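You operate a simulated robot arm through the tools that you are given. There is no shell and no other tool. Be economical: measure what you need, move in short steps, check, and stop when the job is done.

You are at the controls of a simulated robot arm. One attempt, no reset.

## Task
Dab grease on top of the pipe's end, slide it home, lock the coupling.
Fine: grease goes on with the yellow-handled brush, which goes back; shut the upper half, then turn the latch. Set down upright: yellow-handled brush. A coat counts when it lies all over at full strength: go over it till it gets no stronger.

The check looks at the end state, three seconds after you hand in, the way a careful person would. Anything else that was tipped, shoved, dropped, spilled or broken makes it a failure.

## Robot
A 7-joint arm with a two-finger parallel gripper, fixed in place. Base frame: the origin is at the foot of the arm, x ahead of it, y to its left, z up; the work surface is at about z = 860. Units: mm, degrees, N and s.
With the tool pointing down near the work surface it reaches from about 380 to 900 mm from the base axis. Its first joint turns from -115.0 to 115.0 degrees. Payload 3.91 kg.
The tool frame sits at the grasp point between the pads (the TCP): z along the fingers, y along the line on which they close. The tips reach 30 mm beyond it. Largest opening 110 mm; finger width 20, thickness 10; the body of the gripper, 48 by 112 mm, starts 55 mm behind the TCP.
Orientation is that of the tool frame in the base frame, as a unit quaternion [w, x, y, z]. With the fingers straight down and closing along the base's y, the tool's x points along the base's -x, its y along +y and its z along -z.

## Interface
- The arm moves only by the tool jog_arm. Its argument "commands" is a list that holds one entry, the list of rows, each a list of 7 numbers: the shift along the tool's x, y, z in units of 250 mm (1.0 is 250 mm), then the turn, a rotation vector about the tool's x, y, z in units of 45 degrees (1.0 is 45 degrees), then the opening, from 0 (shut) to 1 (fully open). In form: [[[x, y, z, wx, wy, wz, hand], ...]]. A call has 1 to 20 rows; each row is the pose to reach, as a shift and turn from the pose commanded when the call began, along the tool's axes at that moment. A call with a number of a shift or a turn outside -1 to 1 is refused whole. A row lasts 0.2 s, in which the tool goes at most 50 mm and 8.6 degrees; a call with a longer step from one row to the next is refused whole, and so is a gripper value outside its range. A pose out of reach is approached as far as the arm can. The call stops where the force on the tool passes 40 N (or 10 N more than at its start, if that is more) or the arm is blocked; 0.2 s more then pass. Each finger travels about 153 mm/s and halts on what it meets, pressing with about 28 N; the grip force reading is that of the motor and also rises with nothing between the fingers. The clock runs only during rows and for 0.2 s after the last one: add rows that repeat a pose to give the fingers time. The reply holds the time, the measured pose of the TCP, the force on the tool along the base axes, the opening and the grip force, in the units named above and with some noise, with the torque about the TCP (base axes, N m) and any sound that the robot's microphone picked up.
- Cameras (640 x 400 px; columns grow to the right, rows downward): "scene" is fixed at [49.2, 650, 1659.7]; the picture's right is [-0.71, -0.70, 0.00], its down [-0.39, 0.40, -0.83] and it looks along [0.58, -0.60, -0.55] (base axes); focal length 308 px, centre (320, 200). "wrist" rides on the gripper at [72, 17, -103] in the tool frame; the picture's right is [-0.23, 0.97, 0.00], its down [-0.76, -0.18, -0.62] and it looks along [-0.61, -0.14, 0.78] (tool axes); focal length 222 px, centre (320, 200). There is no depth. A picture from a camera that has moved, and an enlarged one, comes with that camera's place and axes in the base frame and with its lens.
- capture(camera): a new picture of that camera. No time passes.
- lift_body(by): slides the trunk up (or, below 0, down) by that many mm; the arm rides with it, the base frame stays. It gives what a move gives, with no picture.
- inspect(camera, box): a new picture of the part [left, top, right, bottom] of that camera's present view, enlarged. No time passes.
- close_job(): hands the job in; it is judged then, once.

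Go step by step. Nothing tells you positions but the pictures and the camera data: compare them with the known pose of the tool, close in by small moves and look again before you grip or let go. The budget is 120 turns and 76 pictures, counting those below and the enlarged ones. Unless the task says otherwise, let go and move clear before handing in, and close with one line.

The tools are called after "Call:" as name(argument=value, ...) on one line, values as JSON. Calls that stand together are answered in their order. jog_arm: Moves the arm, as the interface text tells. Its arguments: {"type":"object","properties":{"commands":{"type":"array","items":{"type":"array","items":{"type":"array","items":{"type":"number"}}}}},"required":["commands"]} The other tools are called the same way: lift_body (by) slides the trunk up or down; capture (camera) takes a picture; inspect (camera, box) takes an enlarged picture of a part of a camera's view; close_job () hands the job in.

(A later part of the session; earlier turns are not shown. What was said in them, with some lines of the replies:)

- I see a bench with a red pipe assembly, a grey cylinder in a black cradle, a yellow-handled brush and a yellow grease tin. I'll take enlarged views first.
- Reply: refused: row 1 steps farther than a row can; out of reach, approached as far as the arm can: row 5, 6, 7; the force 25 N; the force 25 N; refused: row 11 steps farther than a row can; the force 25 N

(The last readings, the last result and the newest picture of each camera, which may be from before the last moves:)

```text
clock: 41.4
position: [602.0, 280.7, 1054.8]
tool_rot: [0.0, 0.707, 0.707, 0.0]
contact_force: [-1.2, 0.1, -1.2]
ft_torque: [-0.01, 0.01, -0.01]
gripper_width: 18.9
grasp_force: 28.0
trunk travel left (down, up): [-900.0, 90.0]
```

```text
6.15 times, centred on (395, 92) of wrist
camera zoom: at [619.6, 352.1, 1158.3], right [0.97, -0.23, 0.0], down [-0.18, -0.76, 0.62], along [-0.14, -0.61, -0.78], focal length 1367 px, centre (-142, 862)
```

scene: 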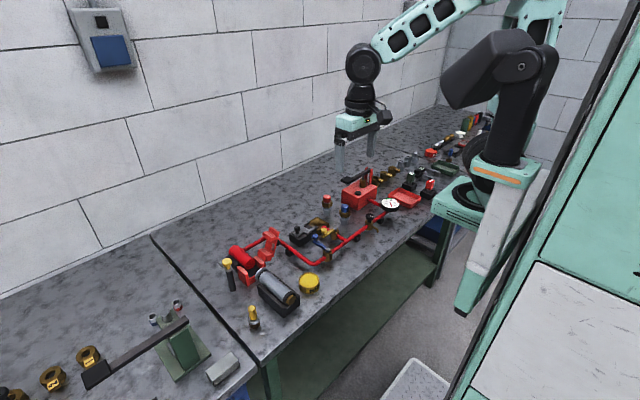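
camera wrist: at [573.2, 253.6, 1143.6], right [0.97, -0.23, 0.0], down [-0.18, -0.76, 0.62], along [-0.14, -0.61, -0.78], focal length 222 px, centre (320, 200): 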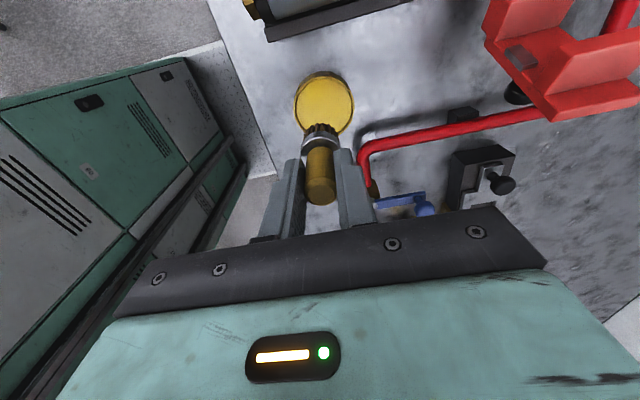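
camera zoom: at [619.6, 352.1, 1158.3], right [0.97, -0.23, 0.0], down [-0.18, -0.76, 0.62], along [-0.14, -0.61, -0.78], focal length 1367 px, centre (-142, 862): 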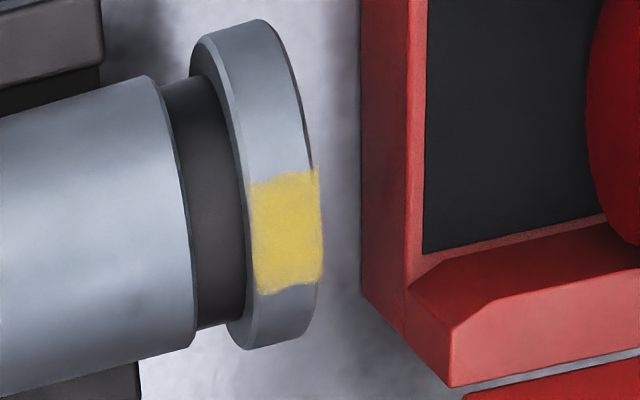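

Call:
jog_arm(commands=[[[0, 0.15, 0, 0, 0, 0, 0], [0, 0.25, 0.1, 0, 0, 0, 0], [0, 0.25, 0.19, 0, 0, 0, 0], [0, 0.25, 0.201, 0, 0, 0, 0], [0.045, 0.25, 0.204, 0, 0, 0, 0], [0, 0.25, 0.201, 0, 0, 0, 0], [-0.045, 0.25, 0.204, 0, 0, 0, 0], [0, 0.235, 0.201, 0, 0, 0, 0], [0.045, 0.235, 0.204, 0, 0, 0, 0], [0, 0.235, 0.201, 0, 0, 0, 0], [-0.045, 0.235, 0.204, 0, 0, 0, 0], [0, 0.265, 0.201, 0, 0, 0, 0], [0.045, 0.265, 0.204, 0, 0, 0, 0], [0, 0.265, 0.201, 0, 0, 0, 0], [-0.045, 0.265, 0.204, 0, 0, 0, 0], [0, 0.25, 0.201, 0, 0, 0, 0], [0, 0.25, 0.1, 0, 0, 0, 0], [0, 0.15, 0, 0, 0, 0, 0], [0, 0, 0, 0, 0, 0, 0], [0, 0, 0, 0, 0, 0, 0]]])

Call:
inspect(camera="wrist", box=[360, 60, 430, 125])

Call:
inspect(camera="scene", box=[245, 245, 285, 285])

```text
clock: 45.6
position: [602.1, 281.3, 1053.9]
tool_rot: [0.001, 0.707, 0.707, 0.0]
contact_force: [-0.2, 0.3, -0.6]
ft_torque: [-0.04, -0.03, 0.02]
gripper_width: 19.0
grasp_force: 27.9
trunk travel left (down, up): [-900.0, 90.0]
```

```text
6.15 times, centred on (395, 92) of wrist
camera zoom: at [619.8, 352.4, 1157.3], right [0.97, -0.23, 0.0], down [-0.18, -0.76, 0.62], along [-0.14, -0.61, -0.78], focal length 1367 px, centre (-142, 862)
```

zoom: 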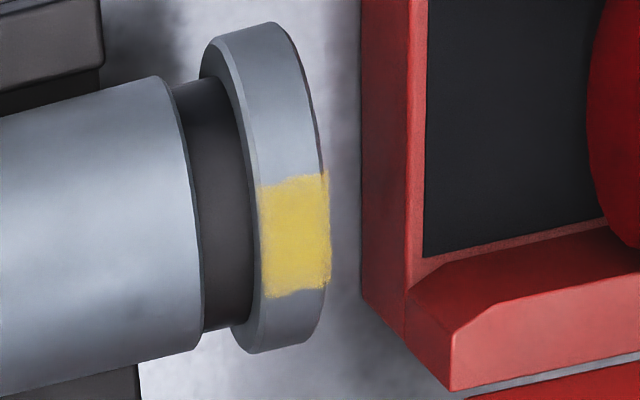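

```text
10.00 times, centred on (265, 265) of scene
camera zoom: at [49.2, 650.0, 1659.7], right [-0.71, -0.7, 0.0], down [-0.39, 0.4, -0.83], along [0.58, -0.6, -0.55], focal length 3085 px, centre (870, -450)
```

zoom: 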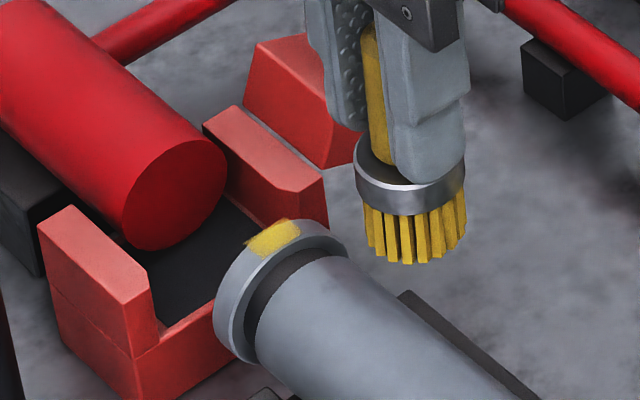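

Call:
jog_arm(commands=[[[0.15, -0.04, 0, 0, 0, 0, 0], [0.3, -0.08, 0, 0, 0, 0, 0], [0.448, -0.125, 0, 0, 0, 0, 0], [0.448, -0.125, 0.15, 0, 0, 0, 0], [0.448, -0.125, 0.3, 0, 0, 0, 0], [0.448, -0.125, 0.436, 0, 0, 0, 0], [0.448, -0.125, 0.47, 0, 0, 0, 0], [0.448, -0.125, 0.478, 0, 0, 0, 0], [0.448, -0.125, 0.478, 0, 0, 0, 0]]])

Call:
inspect(camera="scene", box=[225, 280, 285, 340])

Call:
inspect(camera="wrist", box=[240, 60, 400, 210])

```text
clock: 47.6
position: [570.6, 393.0, 936.3]
tool_rot: [0.0, 0.707, 0.707, 0.0]
contact_force: [0.1, -0.1, -0.8]
ft_torque: [0.0, 0.01, 0.0]
gripper_width: 19.0
grasp_force: 28.4
trunk travel left (down, up): [-900.0, 90.0]
```

```text
6.67 times, centred on (255, 310) of scene
camera zoom: at [49.2, 650.0, 1659.7], right [-0.71, -0.7, 0.0], down [-0.39, 0.4, -0.83], along [0.58, -0.6, -0.55], focal length 2056 px, centre (753, -533)
```

zoom: 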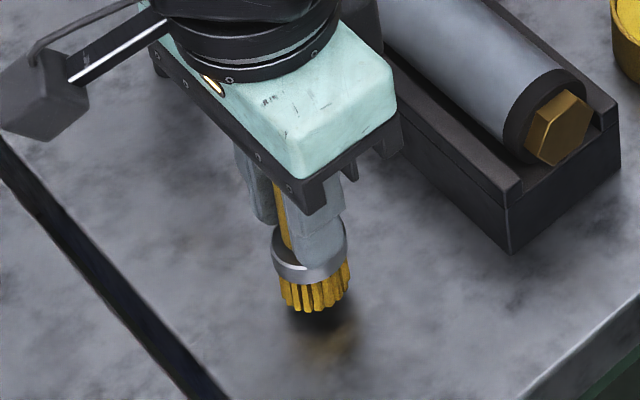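

```text
2.67 times, centred on (320, 135) of wrist
camera zoom: at [588.4, 464.3, 1040.1], right [0.97, -0.23, 0.0], down [-0.18, -0.76, 0.62], along [-0.14, -0.61, -0.78], focal length 592 px, centre (320, 373)
```

zoom: 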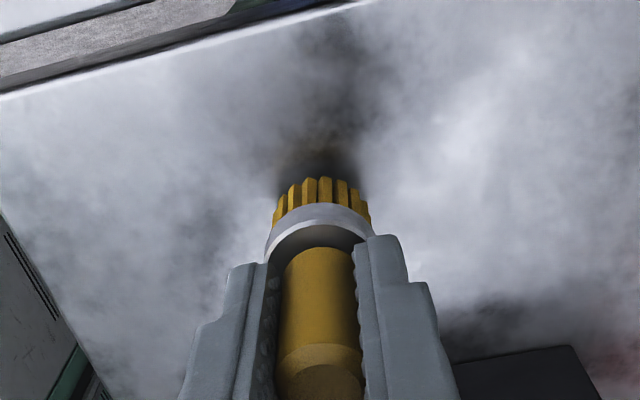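

Call:
jog_arm(commands=[[[0, 0, 0.005, 0, 0, 0, 0], [0, 0, 0.01, 0, 0, 0, 0], [0, 0, 0.015, 0, 0, 0, 0], [0, 0, 0.015, 0, 0, 0, 0]]])

```text
clock: 48.6
position: [570.5, 393.3, 931.4]
tool_rot: [-0.001, 0.707, 0.707, 0.0]
contact_force: [-0.5, 0.6, -0.8]
ft_torque: [0.03, -0.03, -0.01]
gripper_width: 19.1
grasp_force: 28.4
trunk travel left (down, up): [-900.0, 90.0]
```

Call:
jog_arm(commands=[[[0, 0, 0.004, 0, 0, 0, 0], [0, 0, 0.008, 0, 0, 0, 0], [0, 0, 0.008, 0, 0, 0, 0]]])

Call:
inspect(camera="scene", box=[225, 280, 285, 340])

```text
clock: 49.4
position: [570.6, 393.0, 929.0]
tool_rot: [0.0, 0.707, 0.707, 0.0]
contact_force: [1.0, -0.3, -0.9]
ft_torque: [-0.02, -0.01, -0.01]
gripper_width: 19.3
grasp_force: 28.0
trunk travel left (down, up): [-900.0, 90.0]
```

```text
6.67 times, centred on (255, 310) of scene
camera zoom: at [49.2, 650.0, 1659.7], right [-0.71, -0.7, 0.0], down [-0.39, 0.4, -0.83], along [0.58, -0.6, -0.55], focal length 2056 px, centre (753, -533)
```

zoom: 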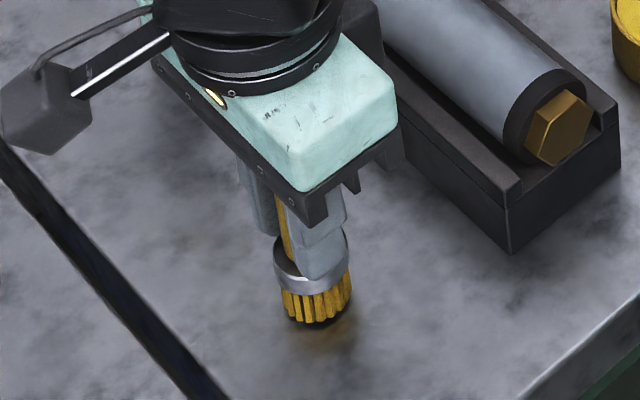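

Call:
jog_arm(commands=[[[0, 0, 0.004, 0, 0, 0, 0], [0, 0, 0.008, 0, 0, 0, 0], [0, 0, 0.012, 0, 0, 0, 0], [0, 0, 0.012, 0, 0, 0, 0]]])

```text
clock: 50.4
position: [569.8, 393.6, 928.0]
tool_rot: [0.0, 0.707, 0.707, 0.001]
contact_force: [-1.6, -0.2, 3.8]
ft_torque: [-0.11, 0.09, -0.02]
gripper_width: 18.9
grasp_force: 27.9
trunk travel left (down, up): [-900.0, 90.0]
```

Call:
jog_arm(commands=[[[0, 0, 0.003, 0, 0, 0, 0], [0, 0, 0.003, 0, 0, 0, 0], [0, 0, 0.003, 0, 0, 0, 0.3], [0, 0, 0.003, 0, 0, 0, 0.6], [0, 0, 0.003, 0, 0, 0, 0.6], [0, 0, -0.12, 0, 0, 0, 0.6], [0, 0, -0.3, 0, 0, 0, 0.6], [0, 0, -0.45, 0, 0, 0, 0.6], [0, 0, -0.45, 0, 0, 0, 0.6]]])

Call:
inspect(camera="wrist", box=[240, 60, 400, 210])

Call:
inspect(camera="scene", box=[215, 210, 315, 340])

```text
clock: 52.4
position: [570.3, 392.4, 1038.5]
tool_rot: [0.0, 0.707, 0.707, 0.0]
contact_force: [-0.1, -0.3, 0.3]
ft_torque: [0.0, 0.04, 0.0]
gripper_width: 66.0
grasp_force: 0.1
trunk travel left (down, up): [-900.0, 90.0]
```

```text
2.67 times, centred on (320, 135) of wrist
camera zoom: at [587.3, 463.9, 1142.5], right [0.97, -0.23, 0.0], down [-0.18, -0.76, 0.62], along [-0.14, -0.61, -0.78], focal length 592 px, centre (320, 373)
```

zoom: 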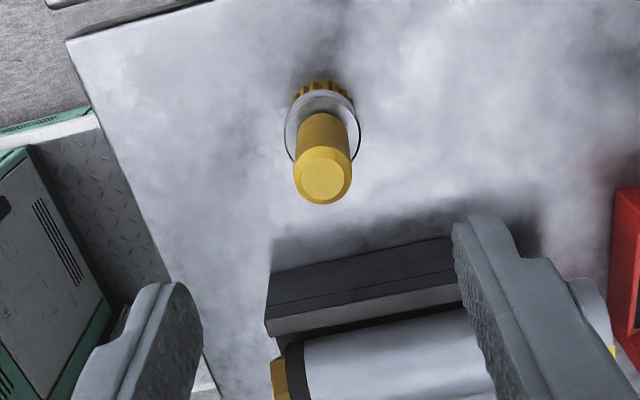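

```text
3.08 times, centred on (265, 275) of scene
camera zoom: at [49.2, 650.0, 1659.7], right [-0.71, -0.7, 0.0], down [-0.39, 0.4, -0.83], along [0.58, -0.6, -0.55], focal length 949 px, centre (489, -31)
```

zoom: 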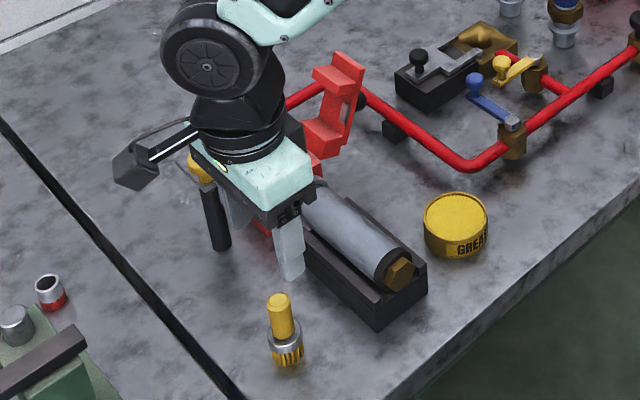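

Call:
inspect(camera="scene", box=[270, 270, 310, 320])

Call:
jog_arm(commands=[[[0, -0.15, 0, 0, 0, 0, 0.3], [0, -0.3, 0, 0, 0, 0, 0], [0, -0.45, 0, 0, 0, 0, 0], [-0.15, -0.45, 0, 0, 0, 0, 0], [-0.3, -0.45, 0, 0, 0, 0, 0], [-0.445, -0.4, 0, 0, 0, 0, 0], [-0.445, -0.4, 0, 0, 0, 0, 0]]])

Call:
capture(camera="wrist")

```text
8.00 times, centred on (290, 295) of scene
camera zoom: at [49.2, 650.0, 1659.7], right [-0.71, -0.7, 0.0], down [-0.39, 0.4, -0.83], along [0.58, -0.6, -0.55], focal length 2468 px, centre (560, -560)
```

zoom: 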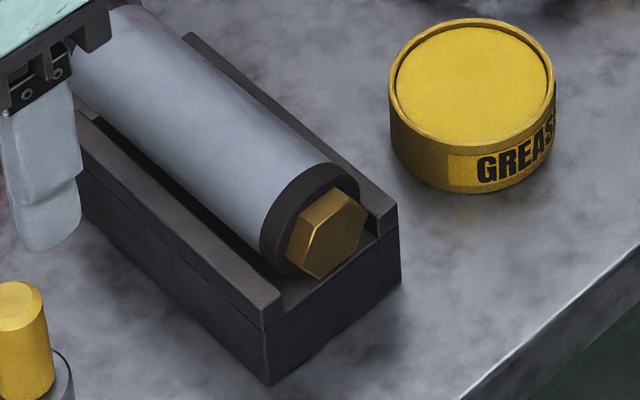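

```text
clock: 54.0
position: [471.9, 280.3, 1037.6]
tool_rot: [0.0, 0.706, 0.708, 0.0]
contact_force: [0.6, -0.1, -0.5]
ft_torque: [-0.01, -0.02, 0.0]
gripper_width: 0.0
grasp_force: 28.2
trunk travel left (down, up): [-900.0, 90.0]
```

```text
29 pictures are left
camera wrist: at [489.0, 352.7, 1142.5], right [0.97, -0.23, 0.0], down [-0.18, -0.76, 0.62], along [-0.14, -0.61, -0.78], focal length 222 px, centre (320, 200)
```

wrist: 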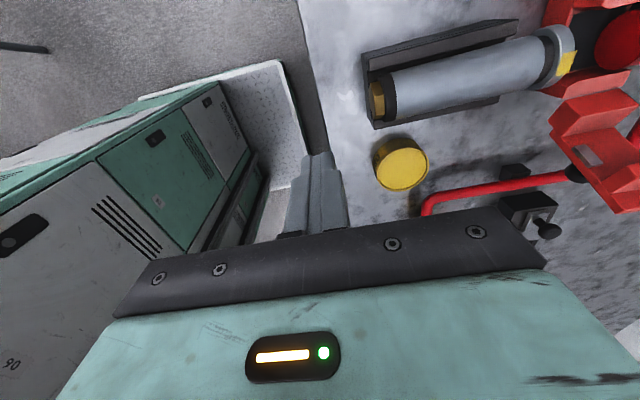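

Call:
jog_arm(commands=[[[0.002, 0.05, 0.15, 0, 0, 0, 0], [0.002, 0.05, 0.3, 0, 0, 0, 0], [0.002, 0.05, 0.446, 0, 0, 0, 0], [0.002, 0.07, 0.446, 0, 0, 0, 0], [0.002, 0.1, 0.446, 0, 0, 0, 0], [0.002, 0.13, 0.446, 0, 0, 0, 0], [0.002, 0.16, 0.446, 0, 0, 0, 0], [0.002, 0.19, 0.446, 0, 0, 0, 0], [0.002, 0.22, 0.446, 0, 0, 0, 0], [0.002, 0.25, 0.446, 0, 0, 0, 0]]])

Call:
inspect(camera="scene", box=[220, 220, 320, 320])

```text
clock: 56.2
position: [533.4, 283.7, 926.3]
tool_rot: [0.001, 0.707, 0.707, 0.0]
contact_force: [-1.0, -0.2, 0.8]
ft_torque: [0.01, 0.0, -0.02]
gripper_width: 0.1
grasp_force: 28.2
trunk travel left (down, up): [-900.0, 90.0]
```

```text
4.00 times, centred on (270, 270) of scene
camera zoom: at [49.2, 650.0, 1659.7], right [-0.71, -0.7, 0.0], down [-0.39, 0.4, -0.83], along [0.58, -0.6, -0.55], focal length 1234 px, centre (520, -80)
```

zoom: 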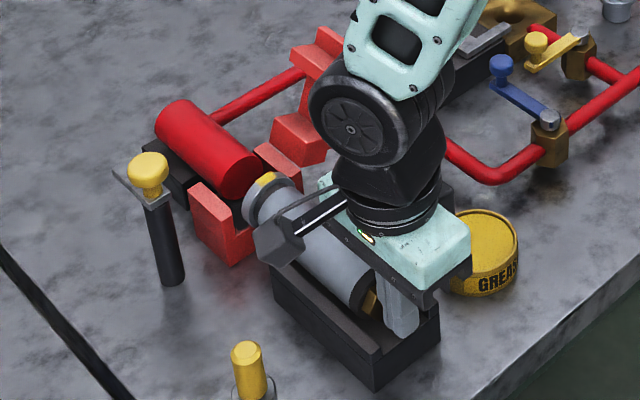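

Call:
jog_arm(commands=[[[-0.008, 0.02, 0, 0, 0, 0, 0], [-0.008, 0.04, 0, 0, 0, 0, 0], [-0.008, 0.06, 0, 0, 0, 0, 0], [-0.008, 0.08, 0, 0, 0, 0, 0], [-0.008, 0.1, 0, 0, 0, 0, 0], [-0.008, 0.11, 0, 0, 0, 0, 0], [-0.008, 0.11, 0, 0, 0, 0, 0]]])

Call:
inspect(camera="scene", box=[225, 230, 285, 290])

```text
clock: 57.8
position: [560.6, 281.7, 927.1]
tool_rot: [0.0, 0.707, 0.707, 0.0]
contact_force: [-3.1, 0.6, 1.0]
ft_torque: [0.02, -0.02, 0.03]
gripper_width: 0.0
grasp_force: 28.4
trunk travel left (down, up): [-900.0, 90.0]
```

```text
6.67 times, centred on (255, 260) of scene
camera zoom: at [49.2, 650.0, 1659.7], right [-0.71, -0.7, 0.0], down [-0.39, 0.4, -0.83], along [0.58, -0.6, -0.55], focal length 2056 px, centre (753, -200)
```

zoom: 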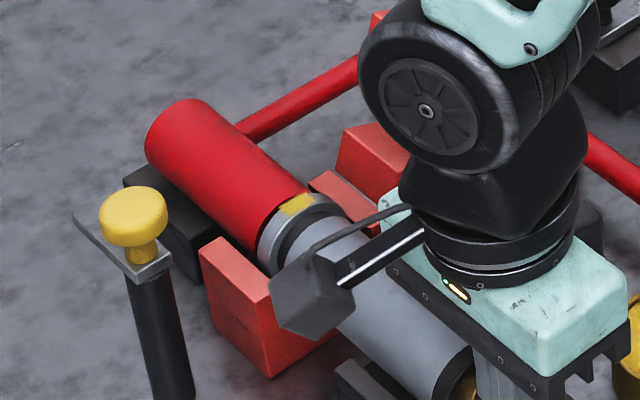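

Call:
jog_arm(commands=[[[0, 0.006, 0, 0, 0, 0, 0], [0, 0.012, 0, 0, 0, 0, 0], [0, 0.018, 0, 0, 0, 0, 0], [0, 0.024, 0, 0, 0, 0, 0], [0, 0.03, 0, 0, 0, 0, 0], [0, 0.03, 0, 0, 0, 0, 0]]])

Call:
inspect(camera="scene", box=[225, 230, 285, 290])

```text
clock: 59.2
position: [563.0, 280.6, 925.5]
tool_rot: [-0.001, 0.706, 0.708, -0.002]
contact_force: [-25.5, 1.2, 1.0]
ft_torque: [0.04, -0.05, -0.01]
gripper_width: 0.1
grasp_force: 27.7
trunk travel left (down, up): [-900.0, 90.0]
```

```text
6.67 times, centred on (255, 260) of scene
camera zoom: at [49.2, 650.0, 1659.7], right [-0.71, -0.7, 0.0], down [-0.39, 0.4, -0.83], along [0.58, -0.6, -0.55], focal length 2056 px, centre (753, -200)
```

zoom: 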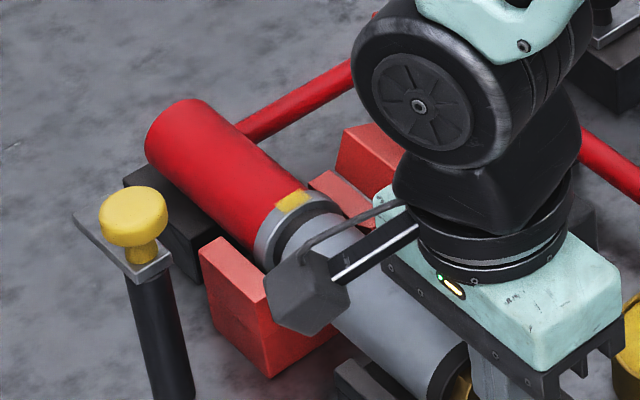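

Call:
jog_arm(commands=[[[0, -0.08, 0, 0, 0, 0, 0], [0, -0.08, -0.15, 0, 0, 0, 0], [0, -0.08, -0.3, 0, 0, 0, 0], [0, -0.08, -0.45, 0, 0, 0, 0], [0, -0.08, -0.6, 0, 0, 0, 0], [-0.18, -0.08, -0.6, 0, 0, 0, 0], [-0.36, -0.08, -0.6, 0, 0, 0, 0], [-0.48, -0.02, -0.6, 0, 0, 0, 0], [-0.48, 0.15, -0.6, 0, 0, 0, 0], [-0.48, 0.32, -0.6, 0, 0, 0, 0], [-0.48, 0.49, -0.6, 0, 0, 0, 0], [-0.48, 0.6, -0.6, 0, 0, 0, 0], [-0.48, 0.6, -0.6, 0, 0, 0, 0]]])

Call:
capture(camera="wrist")

Call:
inspect(camera="scene", box=[220, 190, 320, 290])

```text
clock: 62.0
position: [719.2, 161.2, 1076.3]
tool_rot: [0.0, 0.707, 0.707, 0.0]
contact_force: [-0.3, -0.4, 0.4]
ft_torque: [0.0, -0.04, 0.01]
gripper_width: 0.0
grasp_force: 27.7
trunk travel left (down, up): [-900.0, 90.0]
```

```text
25 pictures are left
camera wrist: at [736.1, 232.9, 1180.5], right [0.97, -0.23, 0.0], down [-0.18, -0.76, 0.62], along [-0.14, -0.61, -0.78], focal length 222 px, centre (320, 200)
```

wrist: 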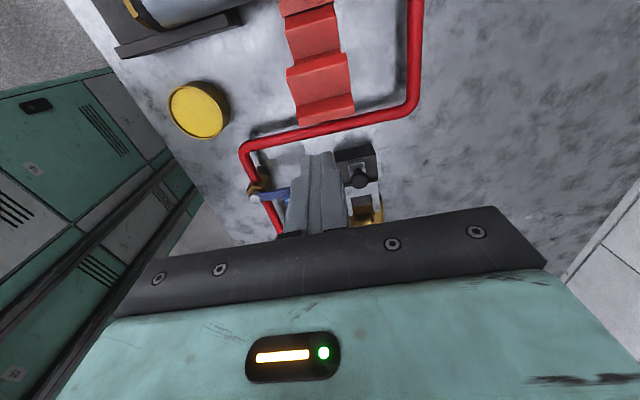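

```text
4.00 times, centred on (270, 240) of scene
camera zoom: at [49.2, 650.0, 1659.7], right [-0.71, -0.7, 0.0], down [-0.39, 0.4, -0.83], along [0.58, -0.6, -0.55], focal length 1234 px, centre (520, 40)
```

zoom: 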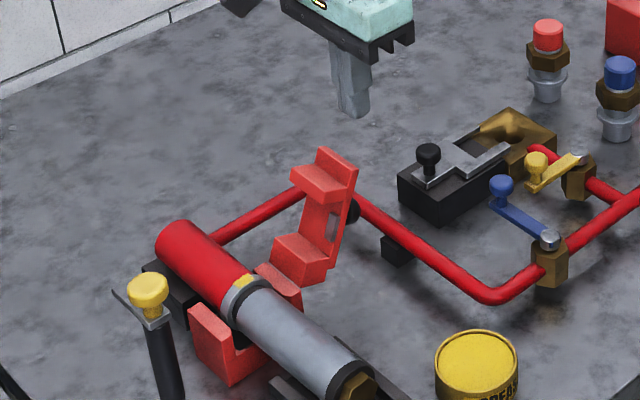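

Call:
jog_arm(commands=[[[-0.12, 0.076, 0, 0, 0, 0, 0], [-0.12, 0.076, 0.12, 0, 0, 0, 0], [-0.12, 0.076, 0.24, 0, 0, 0, 0], [-0.08, 0.076, 0.24, 0, 0, 0, 0], [-0.04, 0.076, 0.24, 0, 0, 0, 0], [0, 0.076, 0.24, 0, 0, 0, 0], [0.04, 0.076, 0.24, 0, 0, 0, 0], [0.08, 0.076, 0.24, 0, 0, 0, 0], [0.12, 0.076, 0.24, 0, 0, 0, 0]]])

Call:
inspect(camera="scene", box=[220, 190, 320, 290])

```text
clock: 64.0
position: [735.1, 189.9, 1021.1]
tool_rot: [0.0, 0.707, 0.708, 0.0]
contact_force: [-6.2, -9.4, 23.3]
ft_torque: [0.28, 0.06, 0.1]
gripper_width: 0.0
grasp_force: 27.8
trunk travel left (down, up): [-900.0, 90.0]
```

```text
4.00 times, centred on (270, 240) of scene
camera zoom: at [49.2, 650.0, 1659.7], right [-0.71, -0.7, 0.0], down [-0.39, 0.4, -0.83], along [0.58, -0.6, -0.55], focal length 1234 px, centre (520, 40)
```

zoom: 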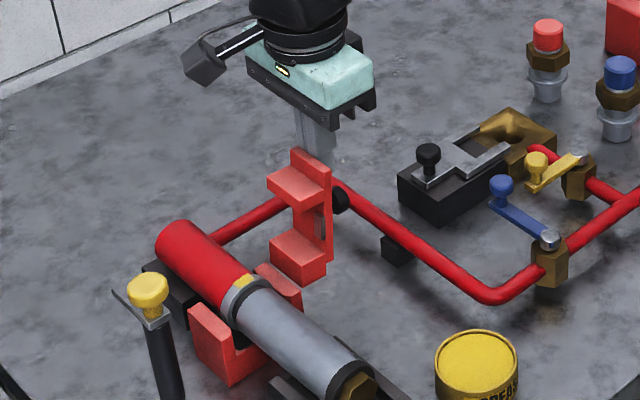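

Call:
jog_arm(commands=[[[-0.02, 0, -0.03, 0, 0, 0, 0], [-0.02, 0, -0.076, 0, 0, 0, 0], [0.02, 0, -0.076, 0, 0, 0, 0], [0.05, 0, -0.076, 0, 0, 0, 0], [0.08, 0, -0.076, 0, 0, 0, 0], [0.12, 0, -0.076, 0, 0, 0, 0], [0.12, 0, -0.076, 0, 0, 0, 0]]])

Call:
inspect(camera="scene", box=[220, 190, 320, 290])

```text
clock: 65.6
position: [737.1, 221.1, 1036.2]
tool_rot: [0.0, 0.707, 0.707, 0.0]
contact_force: [0.4, 0.1, -0.2]
ft_torque: [-0.02, -0.01, 0.0]
gripper_width: 0.0
grasp_force: 28.3
trunk travel left (down, up): [-900.0, 90.0]
```

```text
4.00 times, centred on (270, 240) of scene
camera zoom: at [49.2, 650.0, 1659.7], right [-0.71, -0.7, 0.0], down [-0.39, 0.4, -0.83], along [0.58, -0.6, -0.55], focal length 1234 px, centre (520, 40)
```

zoom: 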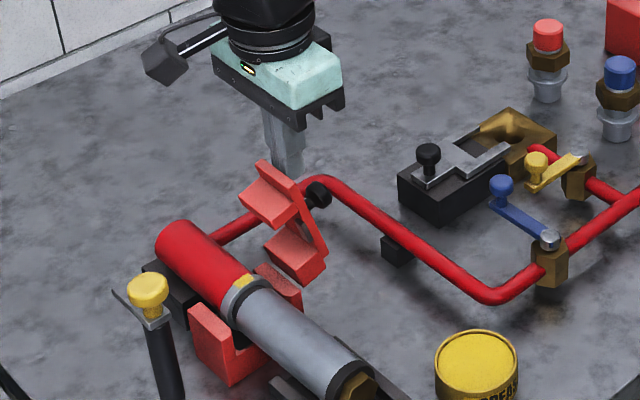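

Call:
jog_arm(commands=[[[0.05, 0, -0.008, 0, 0, 0, 0], [0.1, 0, -0.008, 0, 0, 0, 0], [0.15, 0, -0.008, 0, 0, 0, 0], [0.2, 0, -0.008, 0, 0, 0, 0], [0.25, 0, -0.008, 0, 0, 0, 0], [0.3, 0, -0.008, 0, 0, 0, 0], [0.3, 0, -0.008, 0, 0, 0, 0]]])

Call:
inspect(camera="scene", box=[220, 190, 320, 290])

```text
clock: 67.2
position: [736.5, 295.1, 1038.1]
tool_rot: [0.0, 0.707, 0.707, 0.0]
contact_force: [0.2, 0.4, 0.0]
ft_torque: [0.0, 0.02, 0.03]
gripper_width: 0.1
grasp_force: 27.6
trunk travel left (down, up): [-900.0, 90.0]
```

```text
4.00 times, centred on (270, 240) of scene
camera zoom: at [49.2, 650.0, 1659.7], right [-0.71, -0.7, 0.0], down [-0.39, 0.4, -0.83], along [0.58, -0.6, -0.55], focal length 1234 px, centre (520, 40)
```

zoom: 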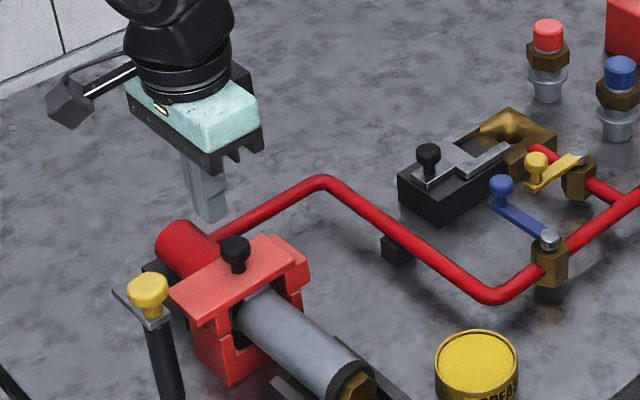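

Call:
inspect(camera="scene", box=[240, 240, 300, 295])

Call:
inspect(camera="wrist", box=[240, 50, 420, 220])

```text
7.27 times, centred on (270, 268) of scene
camera zoom: at [49.2, 650.0, 1659.7], right [-0.71, -0.7, 0.0], down [-0.39, 0.4, -0.83], along [0.58, -0.6, -0.55], focal length 2243 px, centre (684, -291)
```

zoom: 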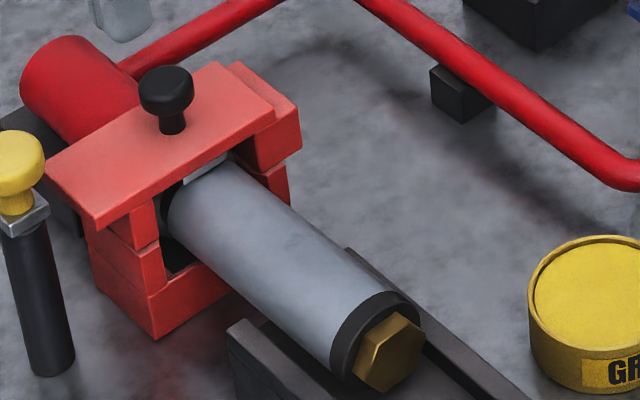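

```text
2.35 times, centred on (330, 135) of wrist
camera zoom: at [754.3, 366.7, 1141.5], right [0.97, -0.23, 0.0], down [-0.18, -0.76, 0.62], along [-0.14, -0.61, -0.78], focal length 523 px, centre (296, 353)
```

zoom: 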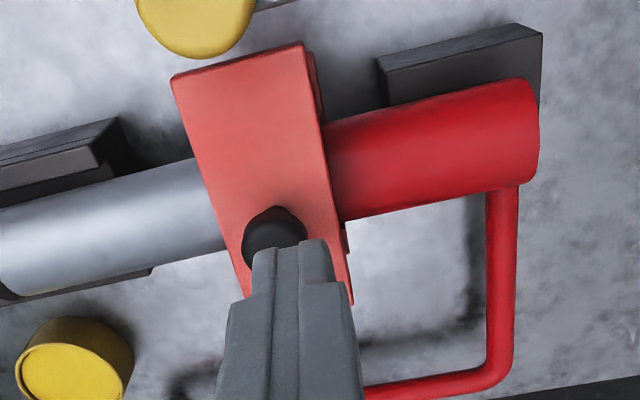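

Call:
jog_arm(commands=[[[0, -0.15, -0.1, 0, 0, 0, 0], [0, -0.3, -0.2, 0, 0, 0, 0], [0, -0.4, -0.32, 0, 0, 0, 0], [0, -0.4, -0.32, 0, 0, 0, 0]]])

Call:
lift_body(by=-80)

```text
clock: 68.2
position: [635.9, 294.1, 1118.7]
tool_rot: [0.0, 0.707, 0.707, 0.0]
contact_force: [-0.1, 0.4, 0.3]
ft_torque: [0.0, 0.0, -0.02]
gripper_width: 0.0
grasp_force: 28.1
trunk travel left (down, up): [-900.0, 90.0]
```

```text
clock: 69.4
position: [635.3, 294.9, 1041.7]
tool_rot: [0.0, 0.707, 0.707, 0.0]
contact_force: [0.7, -0.3, -0.2]
ft_torque: [0.01, 0.0, 0.04]
gripper_width: 0.0
grasp_force: 27.7
trunk travel left (down, up): [-820.0, 170.0]
```

Call:
jog_arm(commands=[[[0.15, 0, 0, 0, 0, 0, 0], [0.3, 0, 0, 0, 0, 0, 0], [0.44, 0, 0, 0, 0, 0, 0], [0.44, 0.16, 0, 0, 0, 0, 0], [0.44, 0.32, 0, 0, 0, 0, 0], [0.44, 0.485, 0, 0, 0, 0, 0], [0.44, 0.485, 0, 0, 0, 0, 0]]])

Call:
inspect(camera="wrist", box=[240, 80, 400, 230])

Call:
inspect(camera="scene", box=[210, 220, 280, 290])

```text
clock: 71.0
position: [735.9, 387.6, 1038.8]
tool_rot: [0.0, 0.707, 0.707, 0.0]
contact_force: [1.0, -0.2, -0.8]
ft_torque: [-0.03, 0.02, 0.01]
gripper_width: 0.0
grasp_force: 28.2
out of reach, approached as far as the arm can: row 6, 7
trunk travel left (down, up): [-820.0, 170.0]
```

```text
2.67 times, centred on (320, 155) of wrist
camera zoom: at [753.8, 458.8, 1143.5], right [0.97, -0.23, 0.0], down [-0.18, -0.76, 0.62], along [-0.14, -0.61, -0.78], focal length 592 px, centre (320, 320)
```

zoom: 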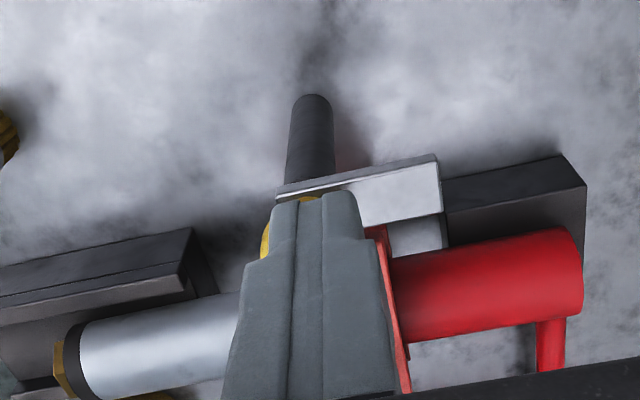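

```text
5.71 times, centred on (245, 255) of scene
camera zoom: at [49.2, 650.0, 1659.7], right [-0.71, -0.7, 0.0], down [-0.39, 0.4, -0.83], along [0.58, -0.6, -0.55], focal length 1763 px, centre (749, -114)
```

zoom: 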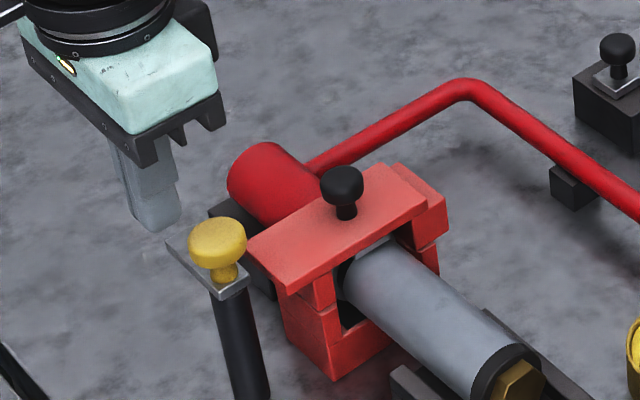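

Call:
jog_arm(commands=[[[0.03, -0.07, 0, 0, 0, 0, 0.5], [0.058, -0.14, 0, 0, 0, 0, 1], [0.058, -0.14, 0, 0, 0, 0, 1], [0.058, -0.14, 0.12, 0, 0, 0, 1], [0.058, -0.14, 0.248, 0, 0, 0, 1], [0.058, -0.14, 0.248, 0, 0, 0, 1]]])

Call:
capture(camera="wrist")

Call:
inspect(camera="scene", box=[210, 220, 280, 290])

```text
clock: 72.4
position: [701.0, 402.0, 977.7]
tool_rot: [0.0, 0.707, 0.707, 0.001]
contact_force: [0.8, -0.1, 0.2]
ft_torque: [-0.02, 0.0, -0.02]
gripper_width: 110.1
grasp_force: 0.0
trunk travel left (down, up): [-820.0, 170.0]
```

```text
16 pictures are left
camera wrist: at [718.8, 473.7, 1081.9], right [0.97, -0.23, 0.0], down [-0.18, -0.76, 0.62], along [-0.14, -0.61, -0.78], focal length 222 px, centre (320, 200)
```

wrist: 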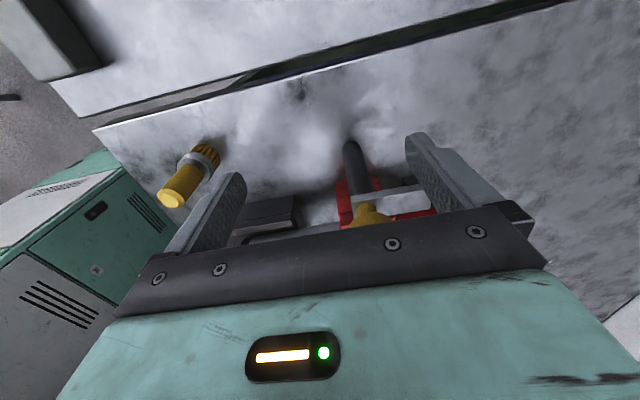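

```text
5.71 times, centred on (245, 255) of scene
camera zoom: at [49.2, 650.0, 1659.7], right [-0.71, -0.7, 0.0], down [-0.39, 0.4, -0.83], along [0.58, -0.6, -0.55], focal length 1763 px, centre (749, -114)
```

zoom: 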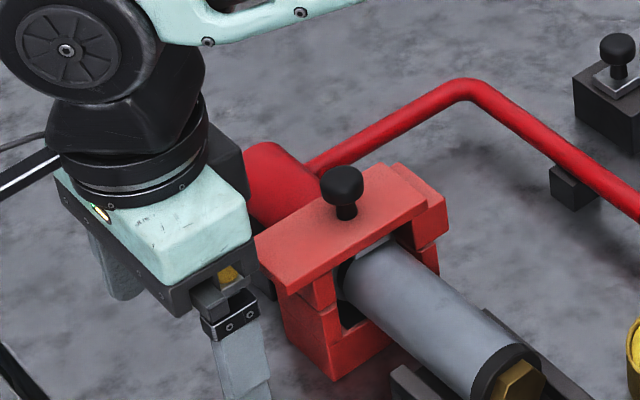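

Call:
jog_arm(commands=[[[-0.05, 0, 0, 0, 0, 0, 1], [-0.08, 0.004, 0, 0, 0, 0, 1], [-0.11, 0.01, 0, 0, 0, 0, 1], [-0.14, 0.018, 0, 0, 0, 0, 1], [-0.165, 0.02, 0, 0, 0, 0, 1], [-0.18, 0.02, 0, 0, 0, 0, 1], [-0.18, 0.02, 0, 0, 0, 0, 1]]])

Call:
inspect(camera="wrist", box=[300, 100, 480, 230])

```text
clock: 74.0
position: [706.3, 357.3, 977.4]
tool_rot: [0.0, 0.706, 0.708, 0.0]
contact_force: [0.7, 0.3, -0.7]
ft_torque: [0.01, -0.02, 0.01]
gripper_width: 110.1
grasp_force: 0.1
trunk travel left (down, up): [-820.0, 170.0]
```

```text
3.08 times, centred on (390, 165) of wrist
camera zoom: at [723.9, 428.9, 1081.4], right [0.97, -0.23, 0.0], down [-0.18, -0.76, 0.62], along [-0.14, -0.61, -0.78], focal length 684 px, centre (105, 308)
```

zoom: 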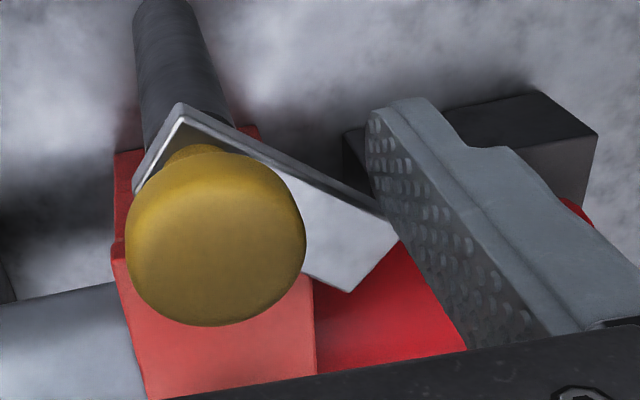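

Call:
jog_arm(commands=[[[-0.024, -0.008, 0, 0, 0, 0, 1], [-0.048, -0.024, 0, 0, 0, 0, 1], [-0.068, -0.044, 0, 0, 0, 0, 1], [-0.08, -0.064, 0, 0, 0, 0, 1], [-0.088, -0.08, 0, 0, 0, 0, 1], [-0.09, -0.09, 0, 0, 0, 0, 1], [-0.09, -0.09, 0, 0, 0, 0, 1]]])

Call:
inspect(camera="wrist", box=[300, 100, 480, 230])

```text
clock: 75.2
position: [693.0, 337.4, 981.4]
tool_rot: [0.004, 0.706, 0.708, 0.009]
contact_force: [-0.5, 0.8, -0.1]
ft_torque: [-0.01, -0.04, 0.0]
gripper_width: 110.1
grasp_force: 0.1
trunk travel left (down, up): [-820.0, 170.0]
stopped in row 6: the force on the tool passed its limit (the readings are from after the stop); the commanded pose is now the measured one
```

```text
3.08 times, centred on (390, 165) of wrist
camera zoom: at [707.4, 407.8, 1085.5], right [0.97, -0.22, 0.02], down [-0.19, -0.77, 0.61], along [-0.13, -0.6, -0.79], focal length 684 px, centre (105, 308)
```

zoom: 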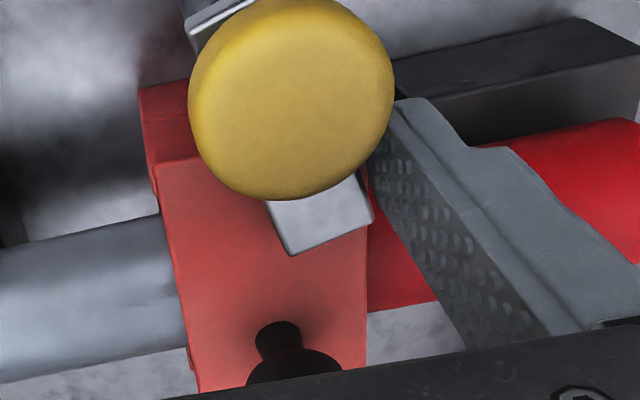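

Call:
jog_arm(commands=[[[0, 0.02, 0, 0, 0, 0, 1], [0, 0.02, -0.012, 0, 0, 0, 1], [0, 0.0, -0.012, 0, 0, 0, 1], [0, -0.016, -0.012, 0, 0, 0, 1], [0, -0.028, -0.012, 0, 0, 0, 1], [0, -0.04, -0.012, 0, 0, 0, 1], [0, -0.04, -0.012, 0, 0, 0, 1]]])

Call:
inspect(camera="wrist", box=[300, 100, 480, 230])

```text
clock: 76.8
position: [682.5, 337.3, 984.4]
tool_rot: [0.004, 0.706, 0.708, 0.009]
contact_force: [0.2, -0.5, -0.2]
ft_torque: [-0.04, 0.0, -0.02]
gripper_width: 109.9
grasp_force: 0.1
trunk travel left (down, up): [-820.0, 170.0]
```

```text
3.08 times, centred on (390, 165) of wrist
camera zoom: at [697.7, 407.5, 1088.8], right [0.97, -0.23, 0.02], down [-0.19, -0.77, 0.61], along [-0.13, -0.6, -0.79], focal length 684 px, centre (105, 308)
```

zoom: 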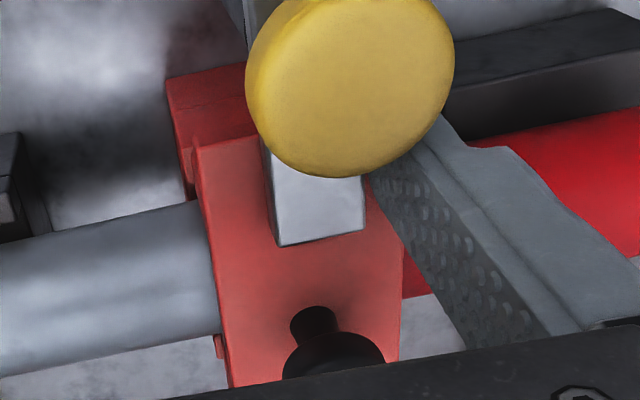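

Call:
jog_arm(commands=[[[0, -0.006, 0, 0, 0, 0, 1], [0, -0.012, 0, 0, 0, 0, 1], [0, -0.012, 0, 0, 0, 0, 1]]])

Call:
inspect(camera="wrist", box=[300, 100, 480, 230])

```text
clock: 77.6
position: [681.1, 338.2, 983.8]
tool_rot: [0.004, 0.706, 0.708, 0.011]
contact_force: [14.9, 3.3, -0.6]
ft_torque: [0.13, -0.28, 0.07]
gripper_width: 110.1
grasp_force: 0.3
trunk travel left (down, up): [-820.0, 170.0]
```

```text
3.08 times, centred on (390, 165) of wrist
camera zoom: at [696.3, 407.3, 1088.4], right [0.97, -0.23, 0.02], down [-0.19, -0.77, 0.61], along [-0.12, -0.6, -0.79], focal length 684 px, centre (105, 308)
```

zoom: 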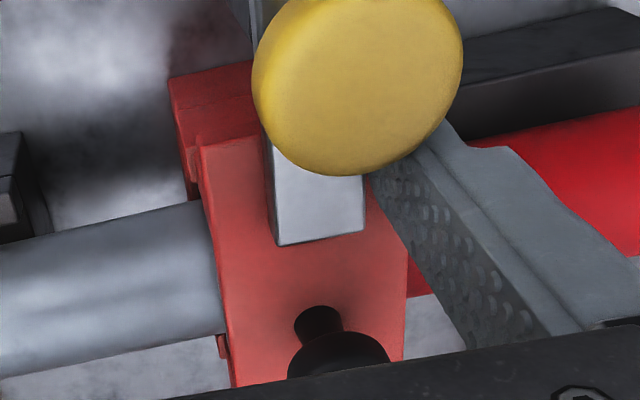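

Call:
jog_arm(commands=[[[0, 0.03, 0, 0, 0, 0, 1], [0, 0.03, -0.15, 0, 0, 0, 1], [0, 0.03, -0.3, 0, 0, 0, 1], [0, -0.12, -0.4, 0, 0, 0, 1], [-0.1, -0.28, -0.5, 0, 0, 0, 1], [-0.2, -0.44, -0.5, 0, 0, 0, 1], [-0.36, -0.55, -0.5, 0, 0, 0, 1], [-0.52, -0.66, -0.5, 0, 0, 0, 1], [-0.52, -0.66, -0.5, 0, 0, 0, 1]]])

Call:
inspect(camera="scene", box=[220, 220, 300, 290])

Call:
capture(camera="scene")

```text
refused: row 5 steps farther than a row can; nothing moved
```

```text
5.71 times, centred on (260, 255) of scene
camera zoom: at [49.2, 650.0, 1659.7], right [-0.71, -0.7, 0.0], down [-0.39, 0.4, -0.83], along [0.58, -0.6, -0.55], focal length 1763 px, centre (663, -114)
```

zoom: 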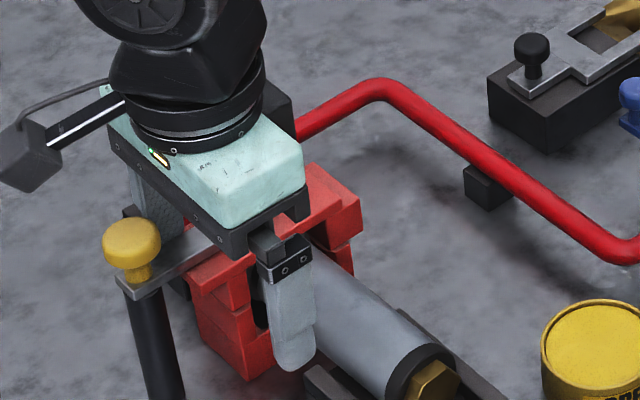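

```text
9 pictures are left
```

scene: 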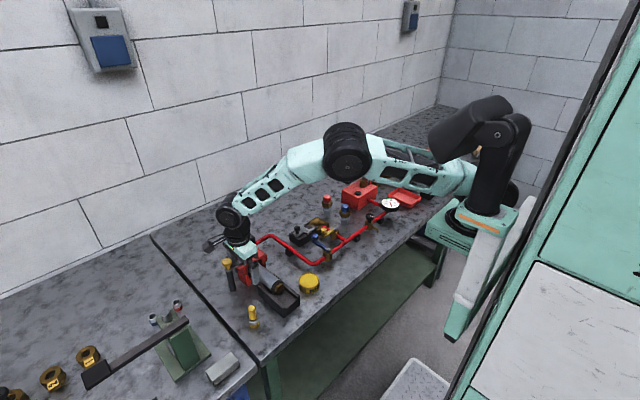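

Call:
jog_arm(commands=[[[0, 0.03, 0, 0, 0, 0, 1], [0, 0.03, -0.15, 0, 0, 0, 1], [0, 0.03, -0.3, 0, 0, 0, 1], [0, -0.09, -0.4, 0, 0, 0, 1], [0, -0.25, -0.5, 0, 0, 0, 1], [-0.05, -0.4, -0.5, 0, 0, 0, 1], [-0.15, -0.53, -0.5, 0, 0, 0, 1], [-0.25, -0.66, -0.5, 0, 0, 0, 1], [-0.25, -0.66, -0.5, 0, 0, 0, 1]]])

Call:
inspect(camera="scene", box=[220, 220, 300, 290])

Call:
capture(camera="scene")

```text
clock: 79.6
position: [512.8, 272.2, 1103.3]
tool_rot: [0.002, 0.707, 0.707, 0.009]
contact_force: [-0.3, 0.9, -0.1]
ft_torque: [0.03, -0.02, 0.0]
gripper_width: 110.0
grasp_force: 0.0
trunk travel left (down, up): [-820.0, 170.0]
```

```text
5.71 times, centred on (260, 255) of scene
camera zoom: at [49.2, 650.0, 1659.7], right [-0.71, -0.7, 0.0], down [-0.39, 0.4, -0.83], along [0.58, -0.6, -0.55], focal length 1763 px, centre (663, -114)
```

zoom: 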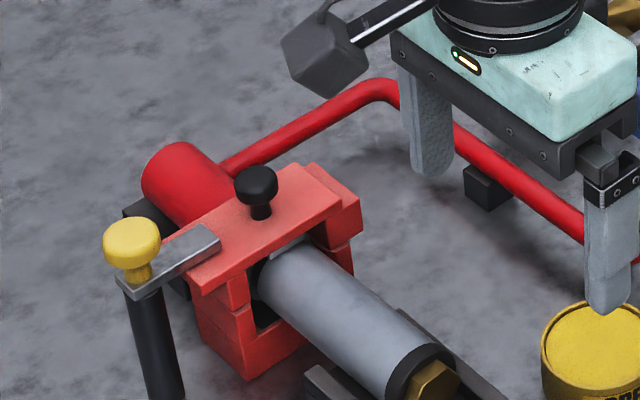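

```text
7 pictures are left
```

scene: 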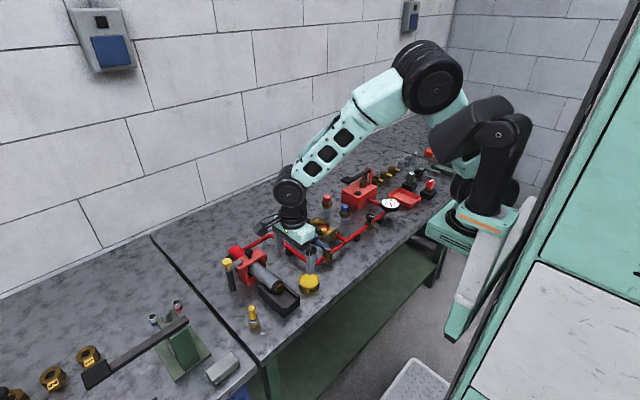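

The pipe is home, the upper half is shut with the latch turned over it, and the brush stands upright back in its place. The arm is clear, so I'm handing in.

Call:
close_job()

```text
The job is handed in.
```

The job is handed in: I greased the top of the pipe's end until the coat got no stronger, put the brush back upright, slid the pipe home, shut the upper half and turned the latch to its stop.
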